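You operate a simulated robot arm through the tools that you are given. There is no shell and no other tool.

You run a simulated robot arm. Do the job below in one go: nothing can be reset, and whatever is moved stays where it is left.

TASK
Open the right desk drawer, put the blue-banded tin from the inside of the right desk drawer in the steel tray with handles and shut the drawer again. Then put the round tin on the grey plate. Then put the white socket on the small table away on the left half of the middle shelf of the grey rack. Then put the green ring with a red rim on the small table away on the brown table. Then put the green-banded slotted holder on the small table away on the top of the small trolley. Then press the five key three times. Then stack the small carton marked "Pins" from the right half of the middle shelf of the blue rack on top of the small carton marked "Washers". Keep to this order. Set down upright: white socket.

Only the result counts: the job must be done as asked and must still hold three seconds after the hand-in. Knocking over, shifting, dropping, spilling or breaking anything else fails it.

THE ROBOT
A 6-joint arm with a fingered hand on a trunk, on a base that moves. Base frame: it is fixed to the floor where the robot stands at the start and does not move with it; the origin is under the middle of the robot, x ahead of it, y to its left, z up. Units: m, rad, N and s.
With the tool pointing down near the work surface it reaches from about 0.24 to 0.48 m from the robot's upright axis, wherever it stands. Its first joint turns from -2.897 to 2.897 rad. Places, roughly: blue-banded tin (5x5x4 cm) [-2.5, 2.3, 0.6]; brown table [6.8, 5.1, 0.8]; five key [-1.9, -1.7, 0.8]; green ring with a red rim (6x6x2 cm) [-2.2, 0, 0.8]; green-banded slotted holder (7x7x5 cm) [-1.8, 0, 0.8]; grey plate (10x10x2 cm) [-2, 0.3, 0.8]; left half of the middle shelf of the grey rack [5.9, 6.7, 0.9]; right desk drawer [-2.5, 2.3, 0.6]; round tin (11x11x5 cm) [-2.1, 0.1, 0.8]; small carton [-0.5, -1.75, 1]; steel tray with handles (30x26x5 cm) [-2.2, -1, 0.8]; top of the small trolley [1.3, 4.1, 1]; white socket (6x6x6 cm) [-2, 0, 0.8]. Payload 2.3 kg.
The tool frame sits at the grasp point between the pads (the TCP): z along the fingers, y along the line on which they close. The tips reach 0.022 m beyond it. The gripper opens to 0.112 m; its body begins 0.06 m behind the TCP. The gripper is a hand of 3 fingers: y runs from the thumb to the fingers, the wrist lies at [0, 0, -0.218] in the tool frame, and closing takes about 1.5 s.
Orientation is told as [roll, pitch, yaw] about the base's x, y, z axes, in that order, counted from this pose: with the fingers straight down and closing along the base's y, the tool's x points along the base's -x, its y along +y and its z along -z.

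THE INTERFACE
- The arm moves only by the tool arm_command. Its argument "steps" is a list that holds one entry, the list of rows, each a list of 7 numbers: the shift along the tool's x, y, z in m, then the turn, a rotation vector about the tool's x, y, z in rad, then the finger opening in m, from 0 to 0.112. In form: [[[dx, dy, dz, ax, ay, az, jaw], ...]]. A call has 1 to 20 rows; each row is the pose to reach, as a shift and turn from the pose commanded when the call began, along the tool's axes at that moment. A row lasts 0.2 s, in which the tool goes at most 0.05 m and 0.15 rad; a call with a longer step from one row to the next is refused whole, and so is a gripper value outside its range. Where a pose cannot be reached the arm comes as near as it can. A force on the tool above 40 N (or 10 N above the force at the start of the call, whichever is more), or a blocked arm, ends the call early, and 0.2 s more pass. Each finger travels about 0.072 m/s and halts on what it meets, pressing with about 29 N; the grip force reading is that of the motor and also rises with nothing between the fingers. The clock runs only during rows and for 0.2 s after the last one: add rows that repeat a pose to give the fingers time. The reply holds the time, the measured pose of the TCP, the force on the tool along the base axes, the opening and the grip force, in the units named above and with some noise, with the torque about the TCP (base axes, N m) and any sound that the robot's microphone picked up.
- Cameras (640 x 400 px; columns grow to the right, rows downward): "scene" is now at [0.0246, 0.1237, 1.4156]; the picture's right is [-0.19, -0.98, 0.00], its down [-0.59, 0.12, -0.80] and it looks along [0.78, -0.15, -0.61] (base axes); focal length 256 px, centre (320, 200). "wrist" rides on the gripper at [0.066, 0.003, -0.08] in the tool frame; the picture's right is [-0.05, 1.00, 0.00], its down [-0.77, -0.04, -0.64] and it looks along [-0.64, -0.03, 0.77] (tool axes); focal length 275 px, centre (320, 200). There is no depth. A picture from a camera that has moved, and an enlarged one, comes with that camera's place and axes in the base frame and with its lens.
- snapshot(camera): a new picture of that camera. No time passes.
- raise_lower(by): slides the trunk up (or, below 0, down) by that many m; the arm and the scene camera ride with it, the base frame stays. It gives what a move gives, with no picture.
- drive_base(legs): drives the robot by 1 to 6 legs, each [ahead, left, turn to the left] in m, m and rad, along the robot's own axes; the way and the turn of a leg run together, so that a leg with both is an arc; at most 1.5 m and 3.142 rad a leg. The arm and the cameras ride along, it lands a little off, and it stops where it bumps. It gives what a move gives.
- grasp_type(shape): the hand has 3 fingers and takes this shape, open, in about a second: jaw (thumb against the fingers, like two jaws); tri (thumb and two fingers); tip (a fingertip pinch); poke (one finger out to press); point (the index stretched); flat (the hand flat); cup (the hand cupped); fist (a fist). The gripper value then closes the fingers along that shape, each until it touches; the sizes above hold for jaw. It gives what a move gives, with no picture.
- head_to(pan, tilt): turns the head with the scene camera to pan (to the left, within 2.705 rad either way) and tilt (down, from -0.506 to 1.204), counted from straight ahead of the robot. It gives what a move gives.
- inspect(camera, box): a new picture of the part [left, top, right, bottom] of that camera's present view, enlarged. No time passes.
- hand_in(): hands the job in; it is judged then, once.

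Nothing tells you exact positions but the pictures and the camera data. Unless the task says otherwise, let go and move clear before handing in.

The tools are called by a JSON object that holds its "fn" and its "kwargs". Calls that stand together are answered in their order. arm_command: Moves the arm, as the interface text tells. Its arguments: {"type":"object","properties":{"steps":{"type":"array"}},"required":["steps"]} The other tools are called the same way: raise_lower (by) moves the trunk up or down; grasp_type (shape) gives the hand a shape; drive_base (legs) drives the base; head_to (pan, tilt) turns the head that bears the scene camera; snapshot (camera) takes a picture; inspect (camera, box) takes an enlarged picture of a part of a camera's view; hand_in () hands the job in.

At the start:

```text
time_s: 0.0
position: [0.2889, 0.0163, 0.9001]
tcp_rot: [0.001, 0.0, 0.0]
wrist_force: [0.8, -0.2, 0.1]
ft_torque: [0.0, -0.02, 0.02]
gripper_width: 0.1119
gripper_force: 0.2
shape: jaw
trunk travel left (down, up): [-0.325, 0.265]
robot x, y, heading: [0.0031, 0.0007, 0.003]
head pan, tilt (commanded): [-0.194, 0.651]
```

scene: 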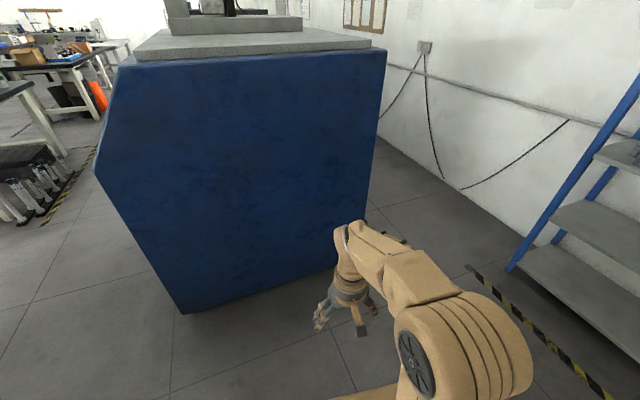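
wrist: 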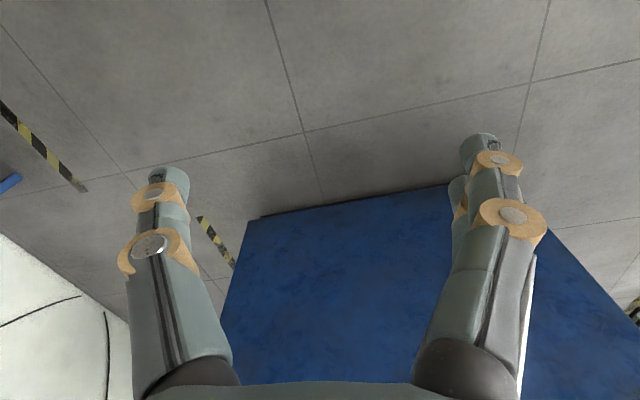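

I see a large blue cabinet straight ahead, a wall on the right and a blue rack at the far right; the work places lie behind me. I'll look around with the head before driving.

{"fn": "head_to", "kwargs": {"pan": 2.6, "tilt": 0.4}}

{"fn": "snapshot", "kwargs": {"camera": "scene"}}

{"fn": "head_to", "kwargs": {"pan": -2.6, "tilt": 0.4}}

{"fn": "snapshot", "kwargs": {"camera": "scene"}}

{"fn": "head_to", "kwargs": {"pan": 1.3, "tilt": 0.4}}

{"fn": "snapshot", "kwargs": {"camera": "scene"}}

{"fn": "head_to", "kwargs": {"pan": -1.3, "tilt": 0.4}}

{"fn": "snapshot", "kwargs": {"camera": "scene"}}

```text
time_s: 2.5
position: [0.2904, 0.0168, 0.8996]
tcp_rot: [-0.001, -0.001, 0.0]
wrist_force: [-0.2, 0.5, -0.2]
ft_torque: [-0.01, 0.01, -0.02]
gripper_width: 0.1117
gripper_force: 0.0
shape: jaw
trunk travel left (down, up): [-0.325, 0.265]
robot x, y, heading: [-0.0023, 0.0032, -0.0]
head pan, tilt (commanded): [2.601, 0.4]
```

```text
taken
camera scene: at [-0.14, 0.1882, 1.4382], right [0.52, 0.86, 0.0], down [0.33, -0.2, -0.92], along [-0.79, 0.47, -0.39], focal length 256 px, centre (320, 200)
```

scene: 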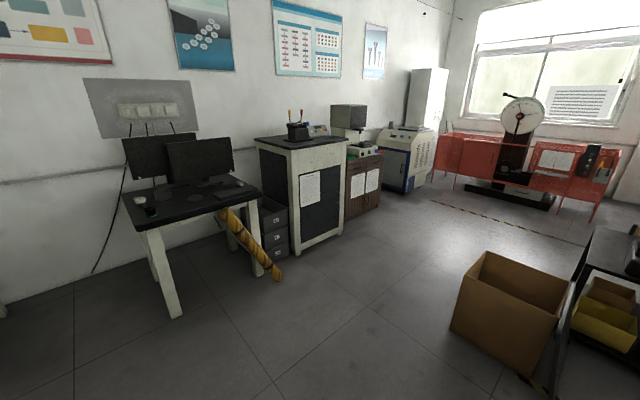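

```text
time_s: 6.5
position: [0.2891, 0.0167, 0.9002]
tcp_rot: [0.0, 0.0, 0.0]
wrist_force: [0.3, -0.1, -0.6]
ft_torque: [0.03, -0.01, 0.01]
gripper_width: 0.112
gripper_force: 0.0
shape: jaw
trunk travel left (down, up): [-0.325, 0.265]
robot x, y, heading: [0.0013, 0.0008, 0.001]
head pan, tilt (commanded): [-2.601, 0.4]
```

```text
taken
camera scene: at [-0.14, 0.0927, 1.4382], right [-0.52, 0.86, 0.0], down [0.33, 0.2, -0.92], along [-0.79, -0.47, -0.39], focal length 256 px, centre (320, 200)
```

scene: 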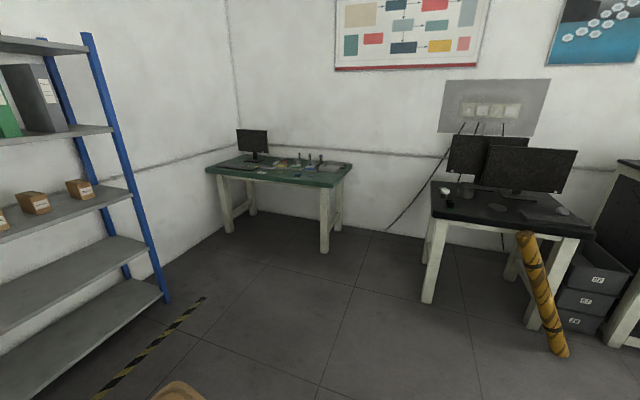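

```text
time_s: 9.7
position: [0.2898, 0.0167, 0.8999]
tcp_rot: [-0.001, 0.0, 0.0]
wrist_force: [-0.3, 0.4, -0.4]
ft_torque: [0.02, -0.01, -0.02]
gripper_width: 0.1119
gripper_force: 0.1
shape: jaw
trunk travel left (down, up): [-0.325, 0.265]
robot x, y, heading: [-0.0022, -0.0013, -0.001]
head pan, tilt (commanded): [1.3, 0.4]
```

```text
taken
camera scene: at [-0.0358, 0.2297, 1.4382], right [0.96, -0.27, 0.0], down [-0.1, -0.38, -0.92], along [0.25, 0.89, -0.39], focal length 256 px, centre (320, 200)
```

scene: 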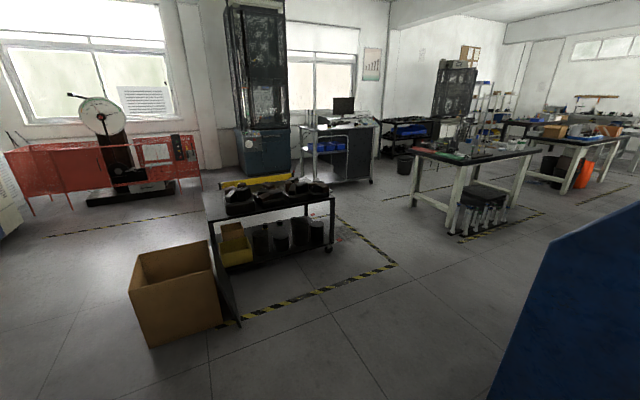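

```text
time_s: 12.1
position: [0.2886, 0.0175, 0.9002]
tcp_rot: [0.001, 0.001, 0.0]
wrist_force: [0.1, 0.0, 0.1]
ft_torque: [0.01, 0.0, -0.01]
gripper_width: 0.112
gripper_force: 0.1
shape: jaw
trunk travel left (down, up): [-0.325, 0.265]
robot x, y, heading: [0.0, 0.0022, 0.002]
head pan, tilt (commanded): [-1.3, 0.4]
```

```text
taken
camera scene: at [-0.0358, 0.0512, 1.4382], right [-0.96, -0.27, 0.0], down [-0.1, 0.37, -0.92], along [0.25, -0.89, -0.39], focal length 256 px, centre (320, 200)
```

scene: 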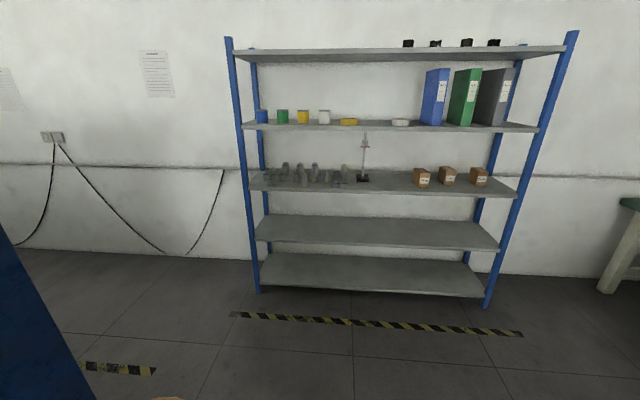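

The small desk with monitors is behind me, the green table behind-right, the blue rack at my right, and the trolleys and tables to the left. I'll zoom in on each of these areas.

{"fn": "inspect", "kwargs": {"camera": "scene", "box": [380, 130, 540, 230]}}

{"fn": "head_to", "kwargs": {"pan": -2.6, "tilt": 0.4}}

{"fn": "inspect", "kwargs": {"camera": "scene", "box": [190, 110, 370, 222]}}

{"fn": "inspect", "kwargs": {"camera": "scene", "box": [400, 120, 620, 258]}}

{"fn": "head_to", "kwargs": {"pan": 2.6, "tilt": 0.4}}

{"fn": "inspect", "kwargs": {"camera": "scene", "box": [240, 90, 440, 215]}}

{"fn": "inspect", "kwargs": {"camera": "scene", "box": [90, 110, 290, 235]}}

```text
4.00 times, centred on (460, 180) of scene
camera zoom: at [-0.0358, 0.0512, 1.4382], right [-0.96, -0.27, 0.0], down [-0.1, 0.37, -0.92], along [0.25, -0.89, -0.39], focal length 1023 px, centre (-240, 280)
```

zoom: 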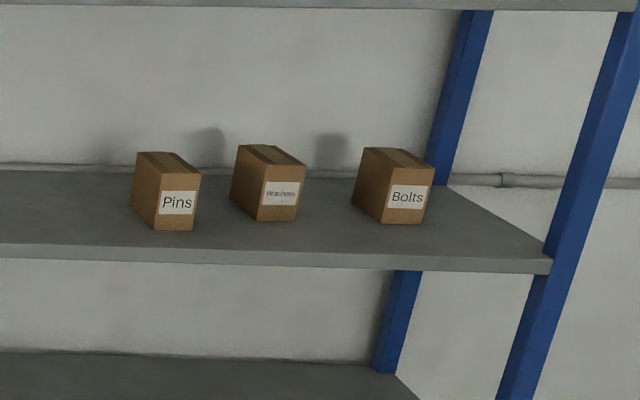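

```text
time_s: 13.5
position: [0.2894, 0.0169, 0.9]
tcp_rot: [0.001, 0.001, 0.0]
wrist_force: [0.4, 0.5, 0.1]
ft_torque: [0.01, 0.02, 0.0]
gripper_width: 0.1118
gripper_force: 0.1
shape: jaw
trunk travel left (down, up): [-0.325, 0.265]
robot x, y, heading: [-0.0004, 0.0012, 0.001]
head pan, tilt (commanded): [-2.601, 0.4]
```

```text
3.56 times, centred on (280, 166) of scene
camera zoom: at [-0.1399, 0.0927, 1.4382], right [-0.52, 0.86, 0.0], down [0.33, 0.2, -0.92], along [-0.79, -0.47, -0.39], focal length 909 px, centre (462, 321)
```

zoom: 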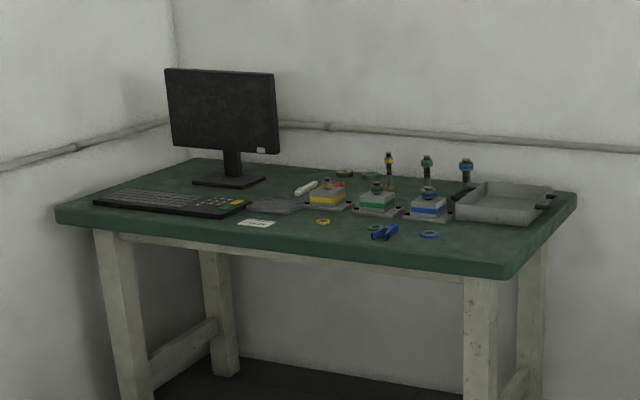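

```text
2.90 times, centred on (510, 189) of scene
camera zoom: at [-0.1399, 0.0927, 1.4382], right [-0.52, 0.86, 0.0], down [0.33, 0.2, -0.92], along [-0.79, -0.47, -0.39], focal length 741 px, centre (-231, 232)
```

zoom: 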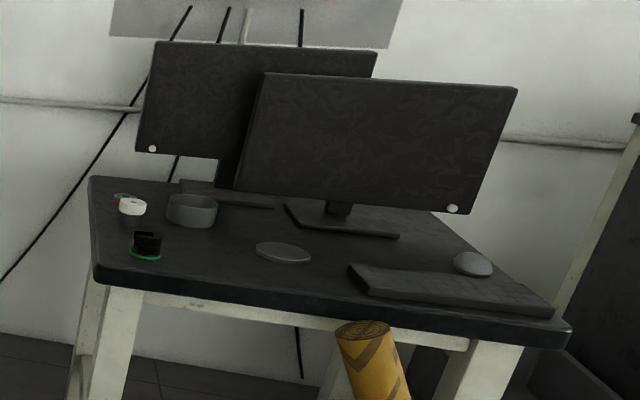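

```text
time_s: 17.6
position: [0.2892, 0.0167, 0.8983]
tcp_rot: [-0.001, -0.002, -0.001]
wrist_force: [-0.3, 0.7, 1.0]
ft_torque: [-0.02, -0.01, -0.01]
gripper_width: 0.1118
gripper_force: 0.0
shape: jaw
trunk travel left (down, up): [-0.325, 0.265]
robot x, y, heading: [0.0006, 0.0012, 0.0]
head pan, tilt (commanded): [2.601, 0.4]
```

```text
3.20 times, centred on (340, 152) of scene
camera zoom: at [-0.14, 0.1882, 1.4382], right [0.52, 0.86, 0.0], down [0.33, -0.2, -0.92], along [-0.79, 0.47, -0.39], focal length 818 px, centre (256, 352)
```

zoom: 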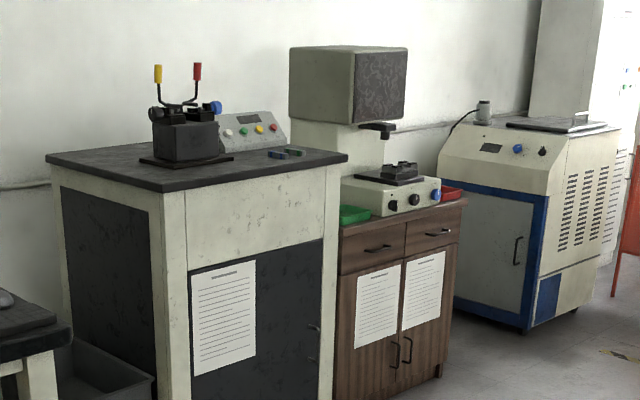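

```text
3.20 times, centred on (190, 172) of scene
camera zoom: at [-0.14, 0.1882, 1.4382], right [0.52, 0.86, 0.0], down [0.33, -0.2, -0.92], along [-0.79, 0.47, -0.39], focal length 818 px, centre (736, 288)
```

zoom: 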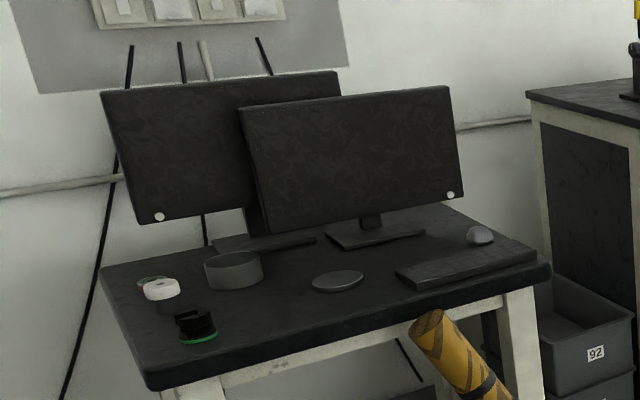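

I see the layout: the brown cabinet with two drawers at about [-2.3, 2.0], the small black desk at about [-2, 0.2], and the green table at about [-2, -1.4]. I'll turn round, avoid the cardboard box at about [-0.5, 1.7], and drive toward the drawer cabinet.

{"fn": "drive_base", "kwargs": {"legs": [[0, 0, 3.1416], [1.1, 0, 0]]}}

{"fn": "head_to", "kwargs": {"pan": 0, "tilt": 0.5}}

{"fn": "snapshot", "kwargs": {"camera": "scene"}}

{"fn": "head_to", "kwargs": {"pan": -1.3, "tilt": 0.5}}

{"fn": "snapshot", "kwargs": {"camera": "scene"}}

```text
refused: 3.1416 is not a number from -3.14159 to 3.14159
```

```text
time_s: 19.9
position: [0.2901, 0.0161, 0.8977]
tcp_rot: [0.001, 0.0, 0.001]
wrist_force: [0.1, 0.3, 0.6]
ft_torque: [0.03, 0.01, 0.02]
gripper_width: 0.112
gripper_force: 0.0
shape: jaw
trunk travel left (down, up): [-0.325, 0.265]
robot x, y, heading: [0.0002, -0.0038, 0.003]
head pan, tilt (commanded): [0.0, 0.499]
```

```text
taken
camera scene: at [0.0304, 0.1405, 1.4291], right [0.0, -1.0, 0.0], down [-0.48, 0.0, -0.88], along [0.88, 0.0, -0.48], focal length 256 px, centre (320, 200)
```

scene: 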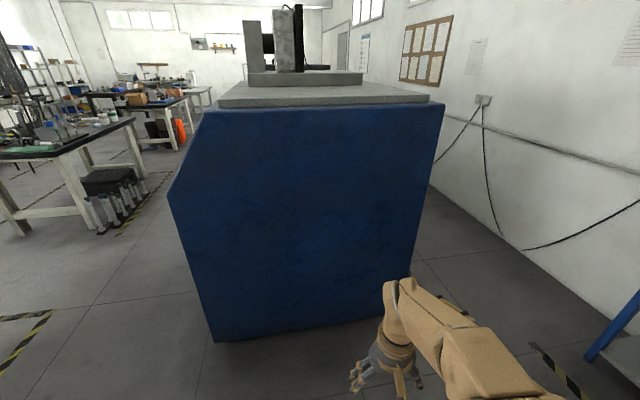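

```text
time_s: 21.4
position: [0.2897, 0.0159, 0.8991]
tcp_rot: [0.001, 0.0, 0.0]
wrist_force: [0.8, -0.2, 0.3]
ft_torque: [-0.01, 0.0, 0.0]
gripper_width: 0.112
gripper_force: 0.1
shape: jaw
trunk travel left (down, up): [-0.325, 0.265]
robot x, y, heading: [-0.001, 0.0016, 0.0]
head pan, tilt (commanded): [-1.3, 0.499]
```

```text
taken
camera scene: at [-0.0362, 0.0528, 1.4291], right [-0.96, -0.27, 0.0], down [-0.13, 0.46, -0.88], along [0.24, -0.85, -0.48], focal length 256 px, centre (320, 200)
```

scene: 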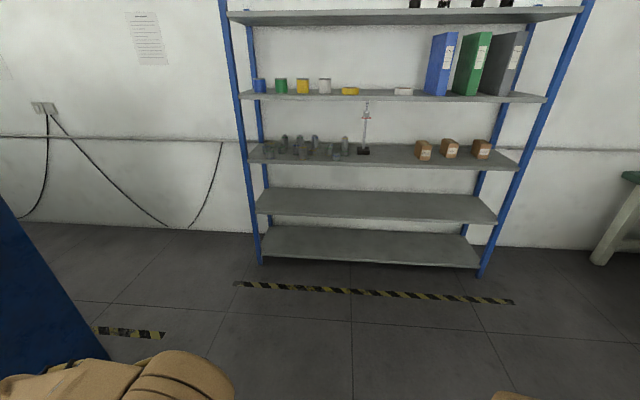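

The turn value was just over the limit; I'll repeat it with 3.14 and then look around from the new place.

{"fn": "drive_base", "kwargs": {"legs": [[0, 0, 3.14], [1.1, 0, 0]]}}

{"fn": "head_to", "kwargs": {"pan": 0, "tilt": 0.5}}

{"fn": "snapshot", "kwargs": {"camera": "scene"}}

{"fn": "head_to", "kwargs": {"pan": -1.3, "tilt": 0.5}}

{"fn": "snapshot", "kwargs": {"camera": "scene"}}

```text
time_s: 34.4
position: [-1.3929, -0.0073, 0.8975]
tcp_rot: [0.0, -0.002, 3.137]
wrist_force: [0.8, 0.1, -0.1]
ft_torque: [0.03, 0.02, 0.03]
gripper_width: 0.112
gripper_force: 0.0
shape: jaw
trunk travel left (down, up): [-0.325, 0.265]
robot x, y, heading: [-1.1045, 0.009, 3.137]
head pan, tilt (commanded): [-1.3, 0.499]
```

```text
time_s: 35.8
position: [-1.3921, -0.0071, 0.8995]
tcp_rot: [0.0, 0.0, 3.137]
wrist_force: [-0.4, -0.2, 0.3]
ft_torque: [-0.01, 0.0, 0.04]
gripper_width: 0.112
gripper_force: 0.0
shape: jaw
trunk travel left (down, up): [-0.325, 0.265]
robot x, y, heading: [-1.1062, 0.0055, 3.137]
head pan, tilt (commanded): [0.0, 0.499]
```

```text
taken
camera scene: at [-1.1361, -0.1325, 1.4291], right [0.01, 1.0, 0.0], down [0.48, 0.0, -0.88], along [-0.88, 0.01, -0.48], focal length 256 px, centre (320, 200)
```

scene: 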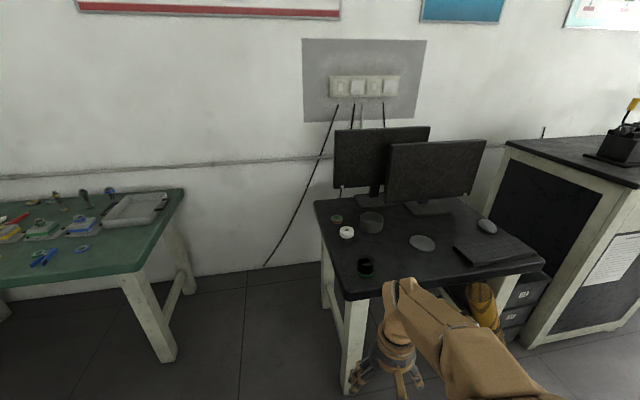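

```text
time_s: 37.3
position: [-1.3931, -0.0069, 0.9001]
tcp_rot: [0.001, 0.0, 3.136]
wrist_force: [0.6, 0.3, -0.6]
ft_torque: [-0.02, 0.02, 0.02]
gripper_width: 0.1117
gripper_force: 0.1
shape: jaw
trunk travel left (down, up): [-0.325, 0.265]
robot x, y, heading: [-1.1003, 0.0076, 3.138]
head pan, tilt (commanded): [-1.3, 0.499]
```

```text
taken
camera scene: at [-1.069, -0.0452, 1.4291], right [0.96, 0.26, 0.0], down [0.13, -0.46, -0.88], along [-0.23, 0.85, -0.48], focal length 256 px, centre (320, 200)
```

scene: 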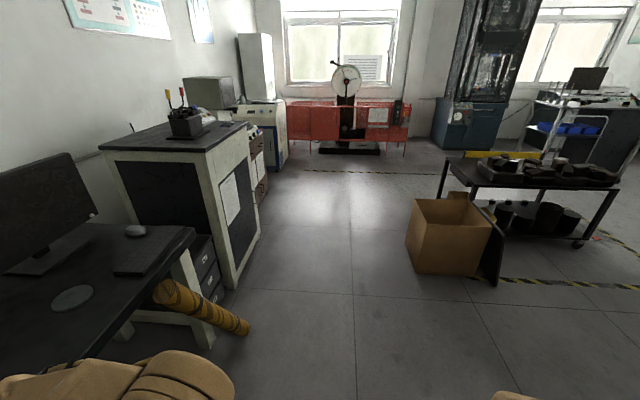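

The corridor at x about -1.1 is free, so I slide sideways to stand before the brown drawer cabinet.

{"fn": "drive_base", "kwargs": {"legs": [[0, -1.15, 0], [0, -1.1, 0]]}}

{"fn": "head_to", "kwargs": {"pan": 0, "tilt": 0.6}}

{"fn": "snapshot", "kwargs": {"camera": "scene"}}

{"fn": "inspect", "kwargs": {"camera": "scene", "box": [220, 100, 420, 225]}}

```text
time_s: 48.5
position: [-1.3897, 2.2539, 0.8992]
tcp_rot: [0.0, 0.0, -3.14]
wrist_force: [0.5, 0.6, -0.5]
ft_torque: [0.01, 0.02, 0.02]
gripper_width: 0.112
gripper_force: 0.0
shape: jaw
trunk travel left (down, up): [-0.325, 0.265]
robot x, y, heading: [-1.0998, 2.2705, -3.139]
head pan, tilt (commanded): [-1.3, 0.499]
```

```text
time_s: 49.9
position: [-1.3892, 2.2536, 0.8986]
tcp_rot: [0.0, 0.001, -3.141]
wrist_force: [-0.5, -0.4, -0.1]
ft_torque: [0.02, 0.01, -0.01]
gripper_width: 0.112
gripper_force: 0.1
shape: jaw
trunk travel left (down, up): [-0.325, 0.265]
robot x, y, heading: [-1.1009, 2.2673, -3.14]
head pan, tilt (commanded): [0.0, 0.6]
```

```text
taken
camera scene: at [-1.1284, 2.1296, 1.42], right [0.0, 1.0, 0.0], down [0.56, 0.0, -0.83], along [-0.83, 0.0, -0.56], focal length 256 px, centre (320, 200)
```

scene: 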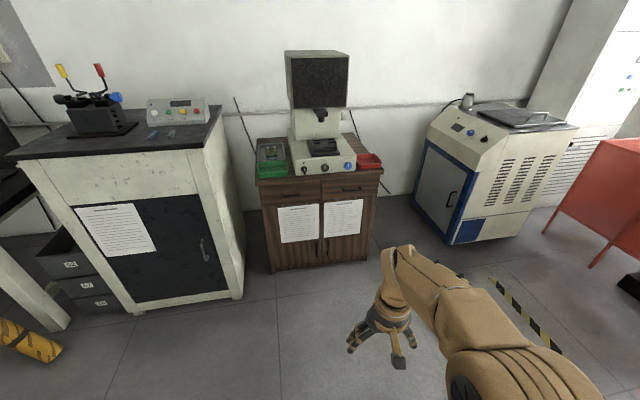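

```text
3.20 times, centred on (320, 162) of scene
camera zoom: at [-1.1284, 2.1296, 1.42], right [0.0, 1.0, 0.0], down [0.56, 0.0, -0.83], along [-0.83, 0.0, -0.56], focal length 818 px, centre (320, 320)
```

zoom: 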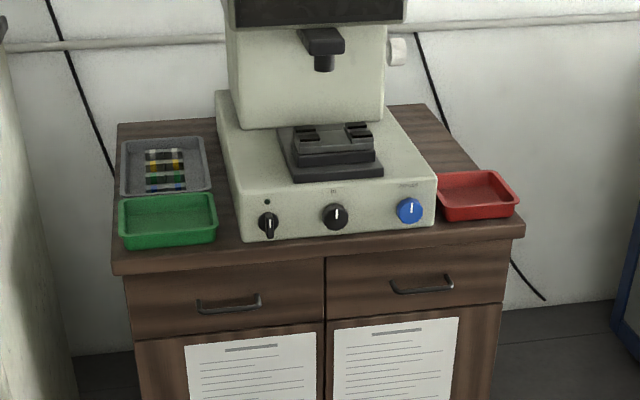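

The right drawer handle appears near [-2.41, 2.32, 0.62], and the cabinet front is turned by about 0.19 rad from the base axes. I move closer and turn square to it.

{"fn": "drive_base", "kwargs": {"legs": [[0.45, -0.19, 0], [0, 0, 0.19]]}}

{"fn": "raise_lower", "kwargs": {"by": -0.3}}

{"fn": "head_to", "kwargs": {"pan": 0, "tilt": 0.6}}

{"fn": "snapshot", "kwargs": {"camera": "scene"}}

{"fn": "inspect", "kwargs": {"camera": "scene", "box": [240, 100, 440, 225]}}

{"fn": "snapshot", "kwargs": {"camera": "wrist"}}

```text
time_s: 53.5
position: [-1.8267, 2.39, 0.899]
tcp_rot: [-0.001, 0.0, -2.955]
wrist_force: [0.2, -0.3, -0.5]
ft_torque: [-0.02, 0.0, 0.01]
gripper_width: 0.1121
gripper_force: 0.0
shape: jaw
trunk travel left (down, up): [-0.325, 0.265]
robot x, y, heading: [-1.5419, 2.4631, -2.953]
head pan, tilt (commanded): [0.0, 0.6]
```

```text
time_s: 56.5
position: [-1.8279, 2.3894, 0.599]
tcp_rot: [0.001, 0.0, -2.956]
wrist_force: [-0.4, 0.0, 0.2]
ft_torque: [0.03, 0.02, -0.02]
gripper_width: 0.112
gripper_force: 0.0
shape: jaw
trunk travel left (down, up): [-0.025, 0.565]
robot x, y, heading: [-1.5459, 2.4606, -2.956]
head pan, tilt (commanded): [0.0, 0.6]
```

```text
time_s: 57.1
position: [-1.8261, 2.391, 0.5999]
tcp_rot: [-0.001, 0.0, -2.955]
wrist_force: [-0.4, -0.2, 0.6]
ft_torque: [0.01, 0.0, -0.02]
gripper_width: 0.1118
gripper_force: 0.0
shape: jaw
trunk travel left (down, up): [-0.025, 0.565]
robot x, y, heading: [-1.5453, 2.4617, -2.956]
head pan, tilt (commanded): [0.0, 0.6]
```

```text
taken
camera scene: at [-1.5475, 2.3165, 1.12], right [-0.19, 0.98, 0.0], down [0.56, 0.1, -0.83], along [-0.81, -0.15, -0.56], focal length 256 px, centre (320, 200)
```

scene: 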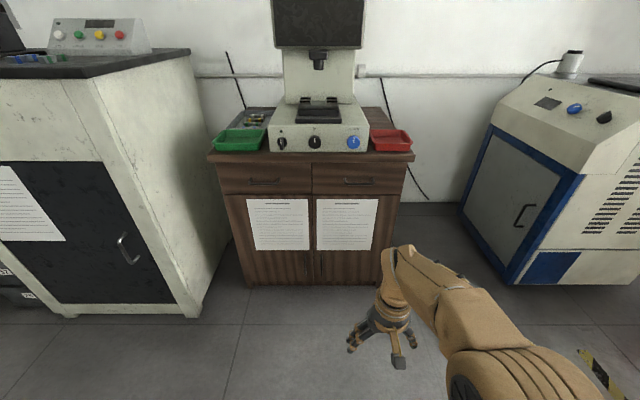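

```text
3.20 times, centred on (340, 162) of scene
camera zoom: at [-1.5475, 2.3165, 1.12], right [-0.19, 0.98, 0.0], down [0.56, 0.1, -0.83], along [-0.81, -0.15, -0.56], focal length 818 px, centre (256, 320)
```

zoom: 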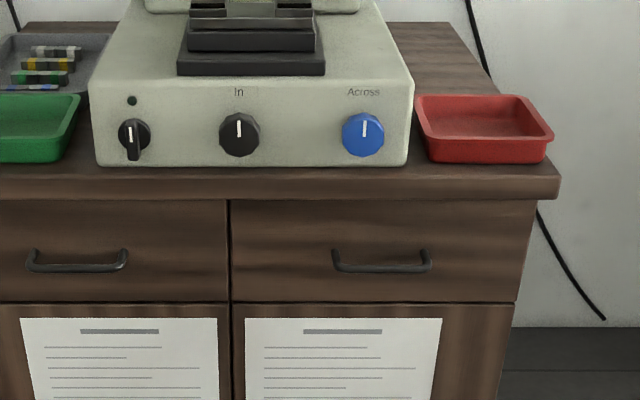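

```text
taken
camera wrist: at [-1.7618, 2.3991, 0.6801], right [0.14, -0.99, 0.0], down [-0.76, -0.11, 0.64], along [-0.63, -0.09, -0.77], focal length 275 px, centre (320, 200)
```

wrist: 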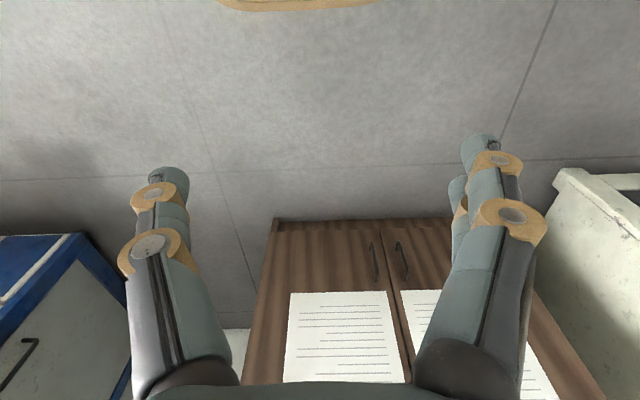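

The handle triangulates to about [-2.42, 2.31, 0.61] and I'm nearly square to the drawer. I look down at my own base to learn how close I may get.

{"fn": "head_to", "kwargs": {"pan": 0, "tilt": 1.2}}

{"fn": "snapshot", "kwargs": {"camera": "scene"}}

{"fn": "head_to", "kwargs": {"pan": -0.9, "tilt": 1.2}}

{"fn": "snapshot", "kwargs": {"camera": "scene"}}

```text
time_s: 58.1
position: [-1.8272, 2.3907, 0.5994]
tcp_rot: [0.0, 0.001, -2.954]
wrist_force: [-1.0, 1.0, -0.9]
ft_torque: [0.0, 0.01, -0.01]
gripper_width: 0.1122
gripper_force: 0.1
shape: jaw
trunk travel left (down, up): [-0.025, 0.565]
robot x, y, heading: [-1.5464, 2.4581, -2.958]
head pan, tilt (commanded): [0.0, 1.201]
```

```text
taken
camera scene: at [-1.5156, 2.3225, 1.0754], right [-0.19, 0.98, 0.0], down [0.92, 0.17, -0.36], along [-0.36, -0.07, -0.93], focal length 256 px, centre (320, 200)
```

scene: 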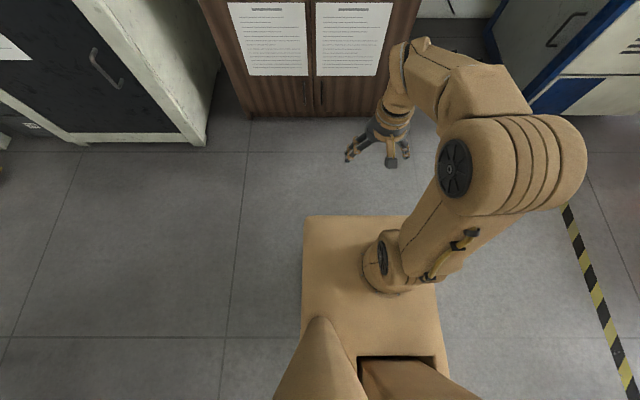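

```text
time_s: 59.3
position: [-1.8267, 2.3912, 0.5999]
tcp_rot: [0.002, 0.001, -2.954]
wrist_force: [-1.0, 0.6, -0.4]
ft_torque: [-0.02, 0.01, 0.02]
gripper_width: 0.1119
gripper_force: 0.0
shape: jaw
trunk travel left (down, up): [-0.025, 0.565]
robot x, y, heading: [-1.5435, 2.4607, -2.957]
head pan, tilt (commanded): [-0.901, 1.201]
```

```text
taken
camera scene: at [-1.5029, 2.3694, 1.0754], right [0.65, 0.76, 0.0], down [0.7, -0.61, -0.36], along [-0.27, 0.24, -0.93], focal length 256 px, centre (320, 200)
```

scene: 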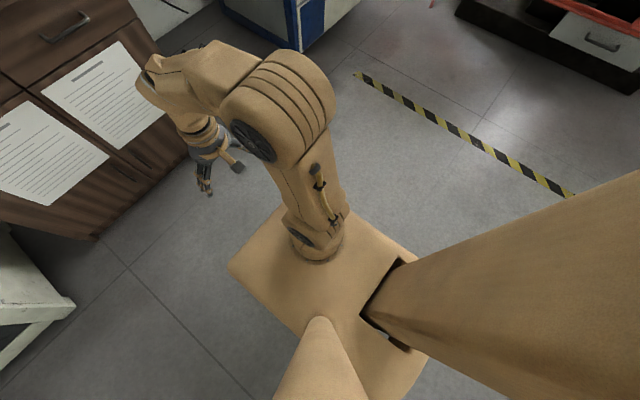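

The base platform reaches about 0.24 m ahead of its axis and is low, so there is ample room. I now swing the tool to point horizontally at the drawer with the fingers closing vertically.

{"fn": "arm_command", "kwargs": {"steps": [[[-0.014, 0, -0.0013, -0.0806, -0.0806, 0.0806, 0.1], [-0.028, 0, -0.0027, -0.1612, -0.1612, 0.1612, 0.09], [-0.042, 0, -0.004, -0.2418, -0.2418, 0.2418, 0.08], [-0.056, 0, -0.0053, -0.3225, -0.3225, 0.3225, 0.07], [-0.07, 0, -0.0067, -0.4031, -0.4031, 0.4031, 0.07], [-0.084, 0, -0.008, -0.4837, -0.4837, 0.4837, 0.07], [-0.098, 0, -0.0093, -0.5643, -0.5643, 0.5643, 0.07], [-0.112, 0, -0.0107, -0.6449, -0.6449, 0.6449, 0.07], [-0.126, 0, -0.012, -0.7255, -0.7255, 0.7255, 0.07], [-0.14, 0, -0.0133, -0.8061, -0.8061, 0.8061, 0.07], [-0.154, 0, -0.0147, -0.8868, -0.8868, 0.8868, 0.07], [-0.168, 0, -0.016, -0.9674, -0.9674, 0.9674, 0.07], [-0.182, 0, -0.0173, -1.048, -1.048, 1.048, 0.07], [-0.196, 0, -0.0187, -1.1286, -1.1286, 1.1286, 0.07], [-0.21, 0, -0.02, -1.2092, -1.2092, 1.2092, 0.07], [-0.21, 0, -0.02, -1.2092, -1.2092, 1.2092, 0.07]]]}}

{"fn": "snapshot", "kwargs": {"camera": "wrist"}}

{"fn": "head_to", "kwargs": {"pan": -0.1, "tilt": 0.7}}

{"fn": "snapshot", "kwargs": {"camera": "scene"}}

```text
time_s: 62.7
position: [-2.0827, 2.4285, 0.7441]
tcp_rot: [1.52, 0.017, 1.802]
wrist_force: [0.4, 0.5, -0.2]
ft_torque: [0.01, 0.02, -0.01]
gripper_width: 0.0701
gripper_force: 0.2
shape: jaw
out of reach, approached as far as the arm can: row 9, 10, 11, 12, 13, 14, 15, 16
trunk travel left (down, up): [-0.025, 0.565]
robot x, y, heading: [-1.5463, 2.4632, -2.956]
head pan, tilt (commanded): [-0.901, 1.201]
```

```text
taken
camera wrist: at [-1.991, 2.3815, 0.7524], right [-0.06, 0.05, 1.0], down [0.44, 0.9, -0.02], along [-0.89, 0.44, -0.08], focal length 275 px, centre (320, 200)
```

wrist: 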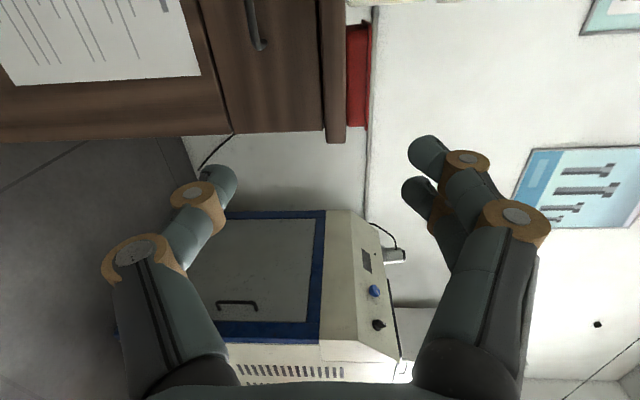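

```text
time_s: 63.9
position: [-2.083, 2.4276, 0.7434]
tcp_rot: [1.519, 0.017, 1.804]
wrist_force: [0.9, 0.2, -0.2]
ft_torque: [0.0, 0.01, 0.02]
gripper_width: 0.0702
gripper_force: 0.1
shape: jaw
trunk travel left (down, up): [-0.025, 0.565]
robot x, y, heading: [-1.545, 2.4587, -2.954]
head pan, tilt (commanded): [-0.099, 0.7]
```

```text
taken
camera scene: at [-1.5453, 2.3256, 1.1113], right [-0.09, 1.0, 0.0], down [0.64, 0.06, -0.76], along [-0.76, -0.07, -0.64], focal length 256 px, centre (320, 200)
```

scene: 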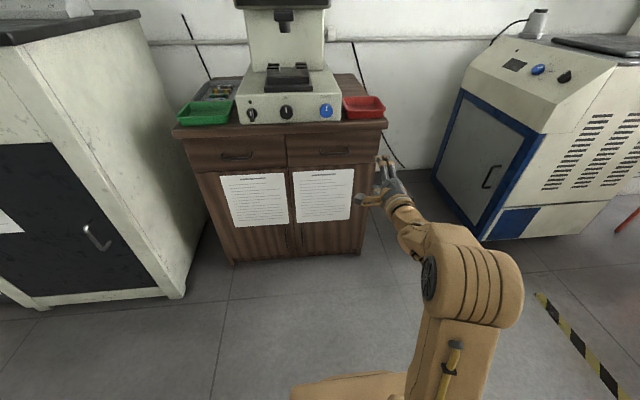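

The arm could not reach that low, folded pose and stopped high and skewed. I'll try the same horizontal direction further out, still well short of the cabinet.

{"fn": "arm_command", "kwargs": {"steps": [[[0, 0, 0.03, 0, 0, 0, 0.07], [0, 0, 0.06, 0, 0, 0, 0.07], [0, 0, 0.09, 0, 0, 0, 0.07], [0, 0, 0.12, 0, 0, 0, 0.07], [0, 0, 0.12, 0, 0, 0, 0.07], [0, 0, 0.12, 0, 0, 0, 0.07]]]}}

{"fn": "snapshot", "kwargs": {"camera": "scene"}}

```text
time_s: 65.3
position: [-2.2018, 2.4023, 0.7378]
tcp_rot: [1.52, 0.017, 1.804]
wrist_force: [0.0, 0.5, -0.2]
ft_torque: [-0.02, 0.0, 0.02]
gripper_width: 0.0703
gripper_force: 0.0
shape: jaw
trunk travel left (down, up): [-0.025, 0.565]
robot x, y, heading: [-1.5479, 2.4573, -2.955]
head pan, tilt (commanded): [-0.099, 0.7]
```

```text
taken
camera scene: at [-1.5453, 2.3255, 1.1113], right [-0.09, 1.0, 0.0], down [0.64, 0.06, -0.76], along [-0.76, -0.07, -0.64], focal length 256 px, centre (320, 200)
```

scene: 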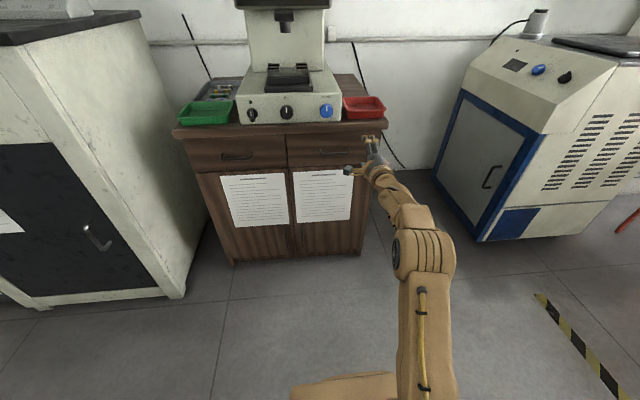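

The hand now points at the cabinet at z about 0.74. I lower it to handle height and shift left to line up with the handle, still about 0.2 m short of it.

{"fn": "arm_command", "kwargs": {"steps": [[[0.01, -0.03, 0, 0, 0, 0, 0.07], [0.02, -0.06, 0, 0, 0, 0, 0.07], [0.035, -0.09, 0, 0, 0, 0, 0.07], [0.05, -0.12, 0, 0, 0, 0, 0.07], [0.05, -0.12, 0, 0, 0, 0, 0.07], [0.05, -0.12, 0, 0, 0, 0, 0.07]]]}}

{"fn": "snapshot", "kwargs": {"camera": "scene"}}

{"fn": "snapshot", "kwargs": {"camera": "wrist"}}

```text
time_s: 66.7
position: [-2.2263, 2.372, 0.6351]
tcp_rot: [1.516, 0.019, 1.81]
wrist_force: [-0.8, -0.5, 0.3]
ft_torque: [0.0, 0.02, 0.03]
gripper_width: 0.0703
gripper_force: 0.1
shape: jaw
out of reach, approached as far as the arm can: row 2, 3, 4, 5, 6
trunk travel left (down, up): [-0.025, 0.565]
robot x, y, heading: [-1.5475, 2.4605, -2.959]
head pan, tilt (commanded): [-0.099, 0.7]
```

```text
taken
camera scene: at [-1.5453, 2.3255, 1.1113], right [-0.09, 1.0, 0.0], down [0.64, 0.06, -0.76], along [-0.76, -0.07, -0.64], focal length 256 px, centre (320, 200)
```

scene: 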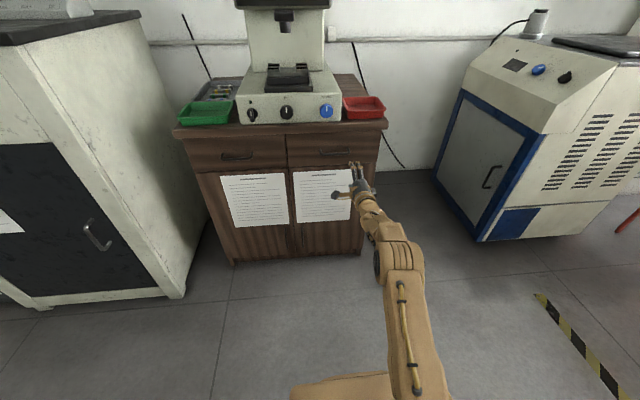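

```text
taken
camera wrist: at [-2.1342, 2.3267, 0.6449], right [-0.07, 0.05, 1.0], down [0.44, 0.9, -0.02], along [-0.9, 0.43, -0.08], focal length 275 px, centre (320, 200)
```

wrist: 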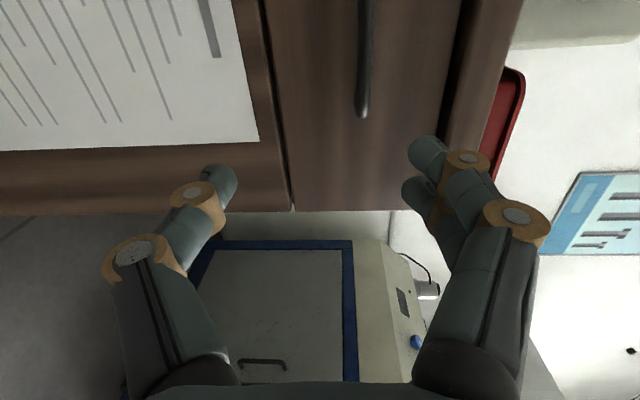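

The wrist view corrects the handle position to about [-2.335, 2.31, 0.662]. I align the hand in height and sideways, then look again.

{"fn": "arm_command", "kwargs": {"steps": [[[0.02, 0.015, 0, 0, 0, 0, 0.07], [0.04, 0.027, 0, 0, 0, 0, 0.07], [0.04, 0.027, 0, 0, 0, 0, 0.07]]]}}

{"fn": "snapshot", "kwargs": {"camera": "wrist"}}

{"fn": "inspect", "kwargs": {"camera": "scene", "box": [260, 100, 420, 200]}}

```text
time_s: 67.5
position: [-2.2306, 2.3405, 0.6692]
tcp_rot: [1.516, 0.018, 1.811]
wrist_force: [0.0, -0.2, 0.0]
ft_torque: [-0.04, 0.01, -0.03]
gripper_width: 0.0701
gripper_force: 0.1
shape: jaw
out of reach, approached as far as the arm can: row 1, 2, 3
trunk travel left (down, up): [-0.025, 0.565]
robot x, y, heading: [-1.5444, 2.4586, -2.955]
head pan, tilt (commanded): [-0.099, 0.7]
```

```text
taken
camera wrist: at [-2.1388, 2.2952, 0.678], right [-0.07, 0.05, 1.0], down [0.44, 0.9, -0.02], along [-0.9, 0.43, -0.08], focal length 275 px, centre (320, 200)
```

wrist: 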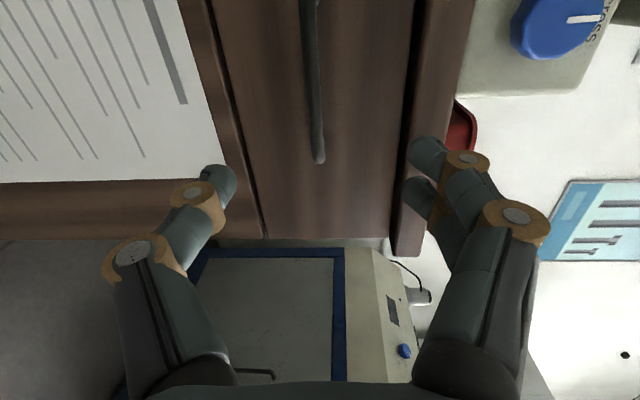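

```text
4.00 times, centred on (340, 150) of scene
camera zoom: at [-1.5453, 2.3255, 1.1113], right [-0.09, 1.0, 0.0], down [0.64, 0.06, -0.76], along [-0.76, -0.07, -0.64], focal length 1023 px, centre (240, 400)
```

zoom: 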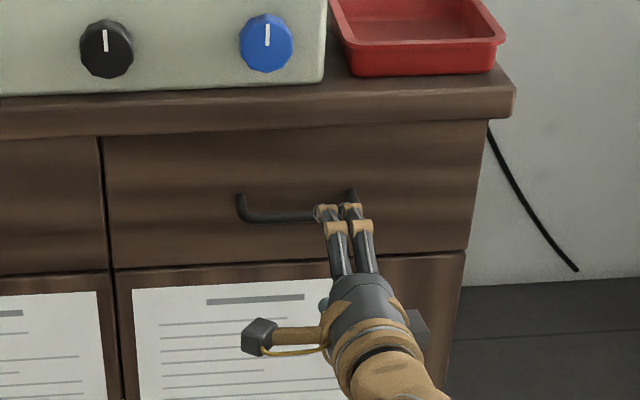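

The handle right end re-measures at [-2.335, 2.356, 0.662], so my estimate holds. I'll bring the hand onto the handle by driving the base ahead about 9 cm.

{"fn": "drive_base", "kwargs": {"legs": [[0.085, 0, 0]]}}

{"fn": "snapshot", "kwargs": {"camera": "wrist"}}

{"fn": "inspect", "kwargs": {"camera": "scene", "box": [260, 100, 420, 200]}}

```text
time_s: 68.5
position: [-2.3135, 2.3264, 0.6693]
tcp_rot: [1.517, 0.018, 1.808]
wrist_force: [0.9, 0.3, -0.4]
ft_torque: [0.01, 0.03, 0.0]
gripper_width: 0.0702
gripper_force: 0.0
shape: jaw
trunk travel left (down, up): [-0.025, 0.565]
robot x, y, heading: [-1.6277, 2.4456, -2.958]
head pan, tilt (commanded): [-0.099, 0.7]
```

```text
taken
camera wrist: at [-2.2213, 2.2811, 0.6778], right [-0.07, 0.05, 1.0], down [0.44, 0.9, -0.02], along [-0.9, 0.43, -0.08], focal length 275 px, centre (320, 200)
```

wrist: 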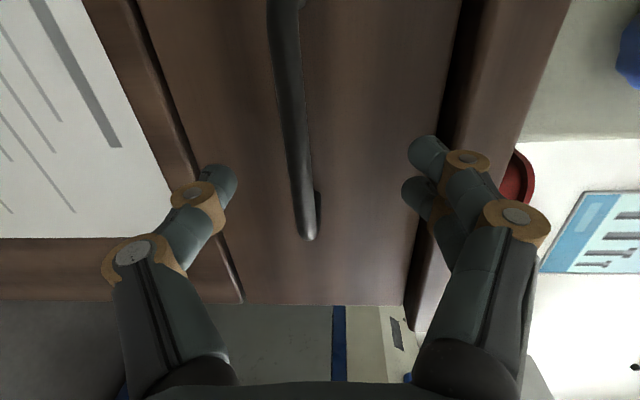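

```text
4.00 times, centred on (340, 150) of scene
camera zoom: at [-1.6277, 2.3101, 1.1113], right [-0.08, 1.0, 0.0], down [0.64, 0.05, -0.77], along [-0.76, -0.06, -0.64], focal length 1023 px, centre (240, 400)
```

zoom: 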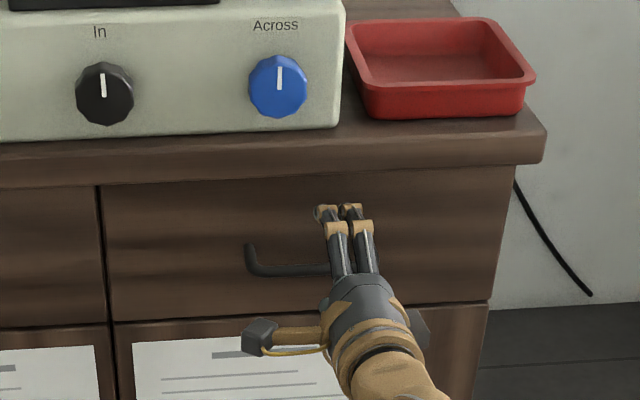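

The bar lies between thumb and fingers with the TCP about 1.5 cm short of it. I nudge forward 1 cm and down a little, then close on the bar.

{"fn": "arm_command", "kwargs": {"steps": [[[0, -0.004, 0.006, 0, 0, 0, 0.07], [0, -0.007, 0.011, 0, 0, 0, 0.07], [0, -0.007, 0.011, 0, 0, 0, 0.07]]]}}

{"fn": "snapshot", "kwargs": {"camera": "wrist"}}

```text
time_s: 69.3
position: [-2.3247, 2.3232, 0.662]
tcp_rot: [1.517, 0.018, 1.808]
wrist_force: [0.2, 0.5, 0.1]
ft_torque: [0.0, 0.04, -0.03]
gripper_width: 0.0705
gripper_force: 0.1
shape: jaw
trunk travel left (down, up): [-0.025, 0.565]
robot x, y, heading: [-1.6322, 2.4427, -2.959]
head pan, tilt (commanded): [-0.099, 0.7]
```

```text
taken
camera wrist: at [-2.2316, 2.2782, 0.6706], right [-0.07, 0.05, 1.0], down [0.44, 0.9, -0.02], along [-0.9, 0.43, -0.08], focal length 275 px, centre (320, 200)
```

wrist: 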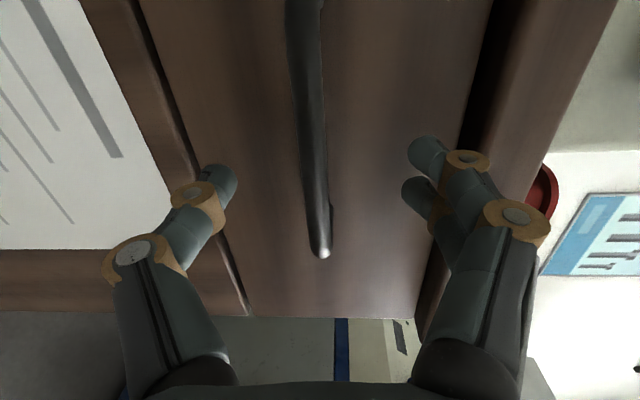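

The bar is centred between the fingers. I close on it.

{"fn": "arm_command", "kwargs": {"steps": [[[0, 0, 0, 0, 0, 0, 0.03], [0, 0, 0, 0, 0, 0, 0.0], [0, 0, 0, 0, 0, 0, 0.0], [0, 0, 0, 0, 0, 0, 0.0], [0, 0, 0, 0, 0, 0, 0.0], [0, 0, 0, 0, 0, 0, 0.0]]]}}

{"fn": "snapshot", "kwargs": {"camera": "wrist"}}

```text
time_s: 70.7
position: [-2.3258, 2.3238, 0.6603]
tcp_rot: [1.514, 0.019, 1.808]
wrist_force: [2.0, -1.6, -7.0]
ft_torque: [-0.03, 0.07, -0.03]
gripper_width: 0.0
gripper_force: 29.5
shape: jaw
trunk travel left (down, up): [-0.025, 0.565]
robot x, y, heading: [-1.627, 2.4455, -2.956]
head pan, tilt (commanded): [-0.099, 0.7]
```

```text
taken
camera wrist: at [-2.2321, 2.2781, 0.6694], right [-0.07, 0.05, 1.0], down [0.44, 0.9, -0.01], along [-0.9, 0.43, -0.09], focal length 275 px, centre (320, 200)
```

wrist: 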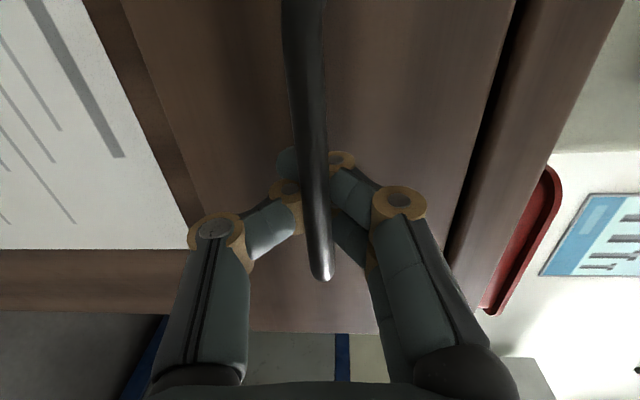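

The fingers have closed around the handle bar. I pull by driving the base straight back, a little first.

{"fn": "drive_base", "kwargs": {"legs": [[-0.08, 0, 0]]}}

{"fn": "snapshot", "kwargs": {"camera": "scene"}}

{"fn": "snapshot", "kwargs": {"camera": "wrist"}}

```text
time_s: 71.8
position: [-2.2469, 2.3397, 0.6611]
tcp_rot: [1.517, 0.02, 1.808]
wrist_force: [-1.7, -0.9, -6.9]
ft_torque: [-0.02, 0.11, 0.0]
gripper_width: 0.0
gripper_force: 28.9
shape: jaw
trunk travel left (down, up): [-0.025, 0.565]
robot x, y, heading: [-1.5485, 2.4616, -2.959]
head pan, tilt (commanded): [-0.099, 0.7]
```

```text
taken
camera scene: at [-1.5503, 2.3244, 1.1113], right [-0.08, 1.0, 0.0], down [0.64, 0.05, -0.76], along [-0.76, -0.06, -0.65], focal length 256 px, centre (320, 200)
```

scene: 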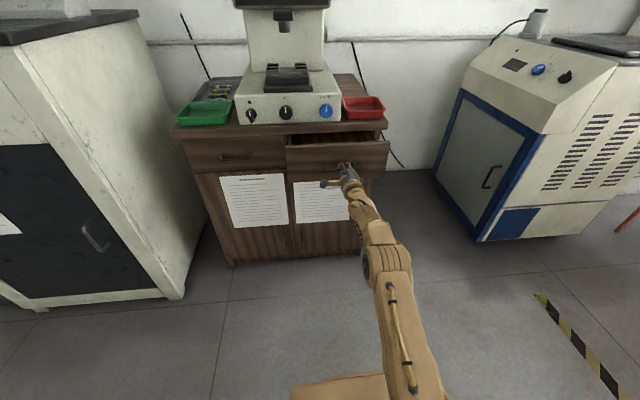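

```text
taken
camera wrist: at [-2.1536, 2.2934, 0.6701], right [-0.07, 0.05, 1.0], down [0.44, 0.9, -0.02], along [-0.9, 0.44, -0.08], focal length 275 px, centre (320, 200)
```

wrist: 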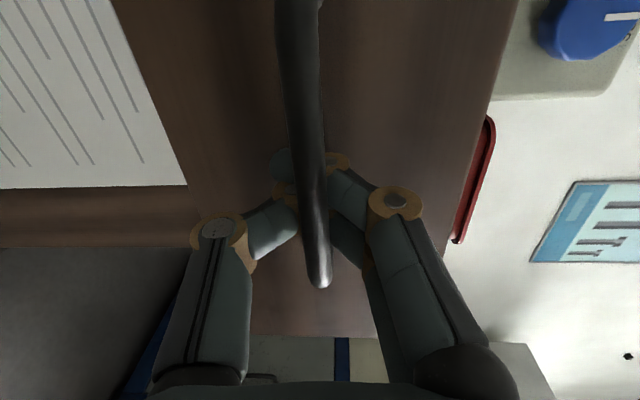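

The drawer slides out. I keep pulling gently and check whether the tin becomes visible.

{"fn": "drive_base", "kwargs": {"legs": [[-0.1, 0, 0]]}}

{"fn": "inspect", "kwargs": {"camera": "scene", "box": [260, 90, 420, 190]}}

```text
time_s: 72.9
position: [-2.1468, 2.3584, 0.6634]
tcp_rot: [1.52, 0.019, 1.805]
wrist_force: [1.6, 0.1, 0.4]
ft_torque: [0.01, 0.0, 0.02]
gripper_width: 0.0
gripper_force: 29.1
shape: jaw
trunk travel left (down, up): [-0.025, 0.565]
robot x, y, heading: [-1.4525, 2.4745, -2.959]
head pan, tilt (commanded): [-0.099, 0.7]
```

```text
4.00 times, centred on (340, 140) of scene
camera zoom: at [-1.4513, 2.3428, 1.1114], right [-0.08, 1.0, 0.0], down [0.64, 0.05, -0.77], along [-0.76, -0.06, -0.64], focal length 1023 px, centre (240, 440)
```

zoom: 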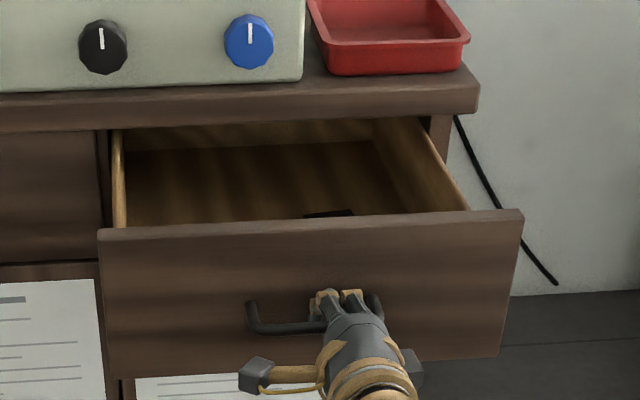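

The drawer is open and something dark sits just behind its front. I look closer at the handle and into the drawer.

{"fn": "snapshot", "kwargs": {"camera": "wrist"}}

{"fn": "snapshot", "kwargs": {"camera": "scene"}}

{"fn": "inspect", "kwargs": {"camera": "scene", "box": [300, 110, 380, 160]}}

```text
taken
camera wrist: at [-2.0553, 2.3124, 0.6715], right [-0.07, 0.05, 1.0], down [0.44, 0.9, -0.02], along [-0.9, 0.44, -0.08], focal length 275 px, centre (320, 200)
```

wrist: 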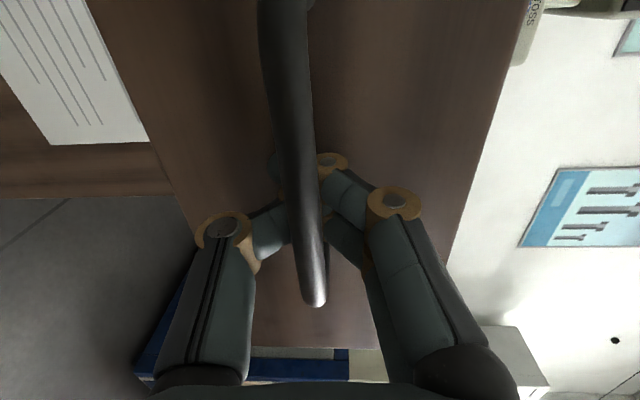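

```text
taken
camera scene: at [-1.4513, 2.3428, 1.1114], right [-0.08, 1.0, 0.0], down [0.64, 0.05, -0.77], along [-0.76, -0.06, -0.64], focal length 256 px, centre (320, 200)
```

scene: 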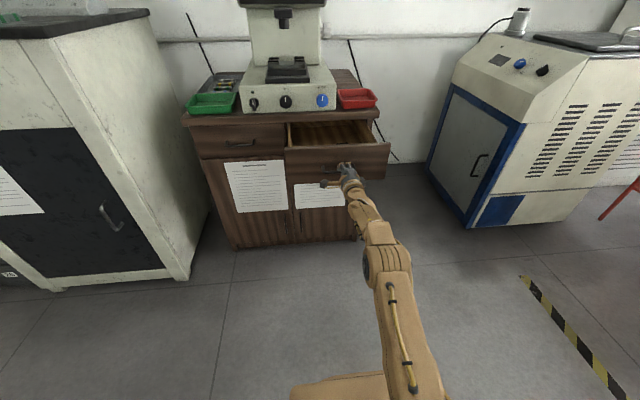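

```text
8.00 times, centred on (340, 135) of scene
camera zoom: at [-1.4513, 2.3428, 1.1114], right [-0.08, 1.0, 0.0], down [0.64, 0.05, -0.77], along [-0.76, -0.06, -0.64], focal length 2046 px, centre (160, 720)
```

zoom: 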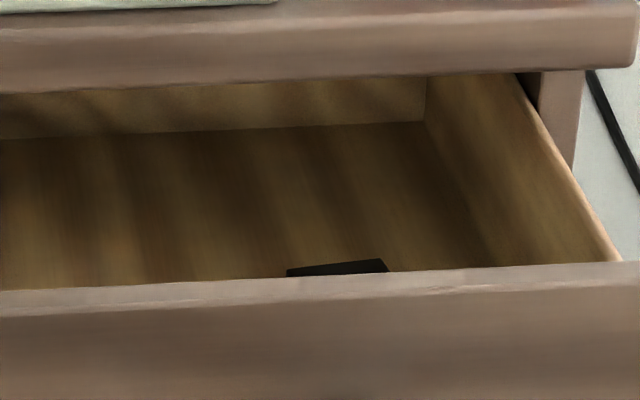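

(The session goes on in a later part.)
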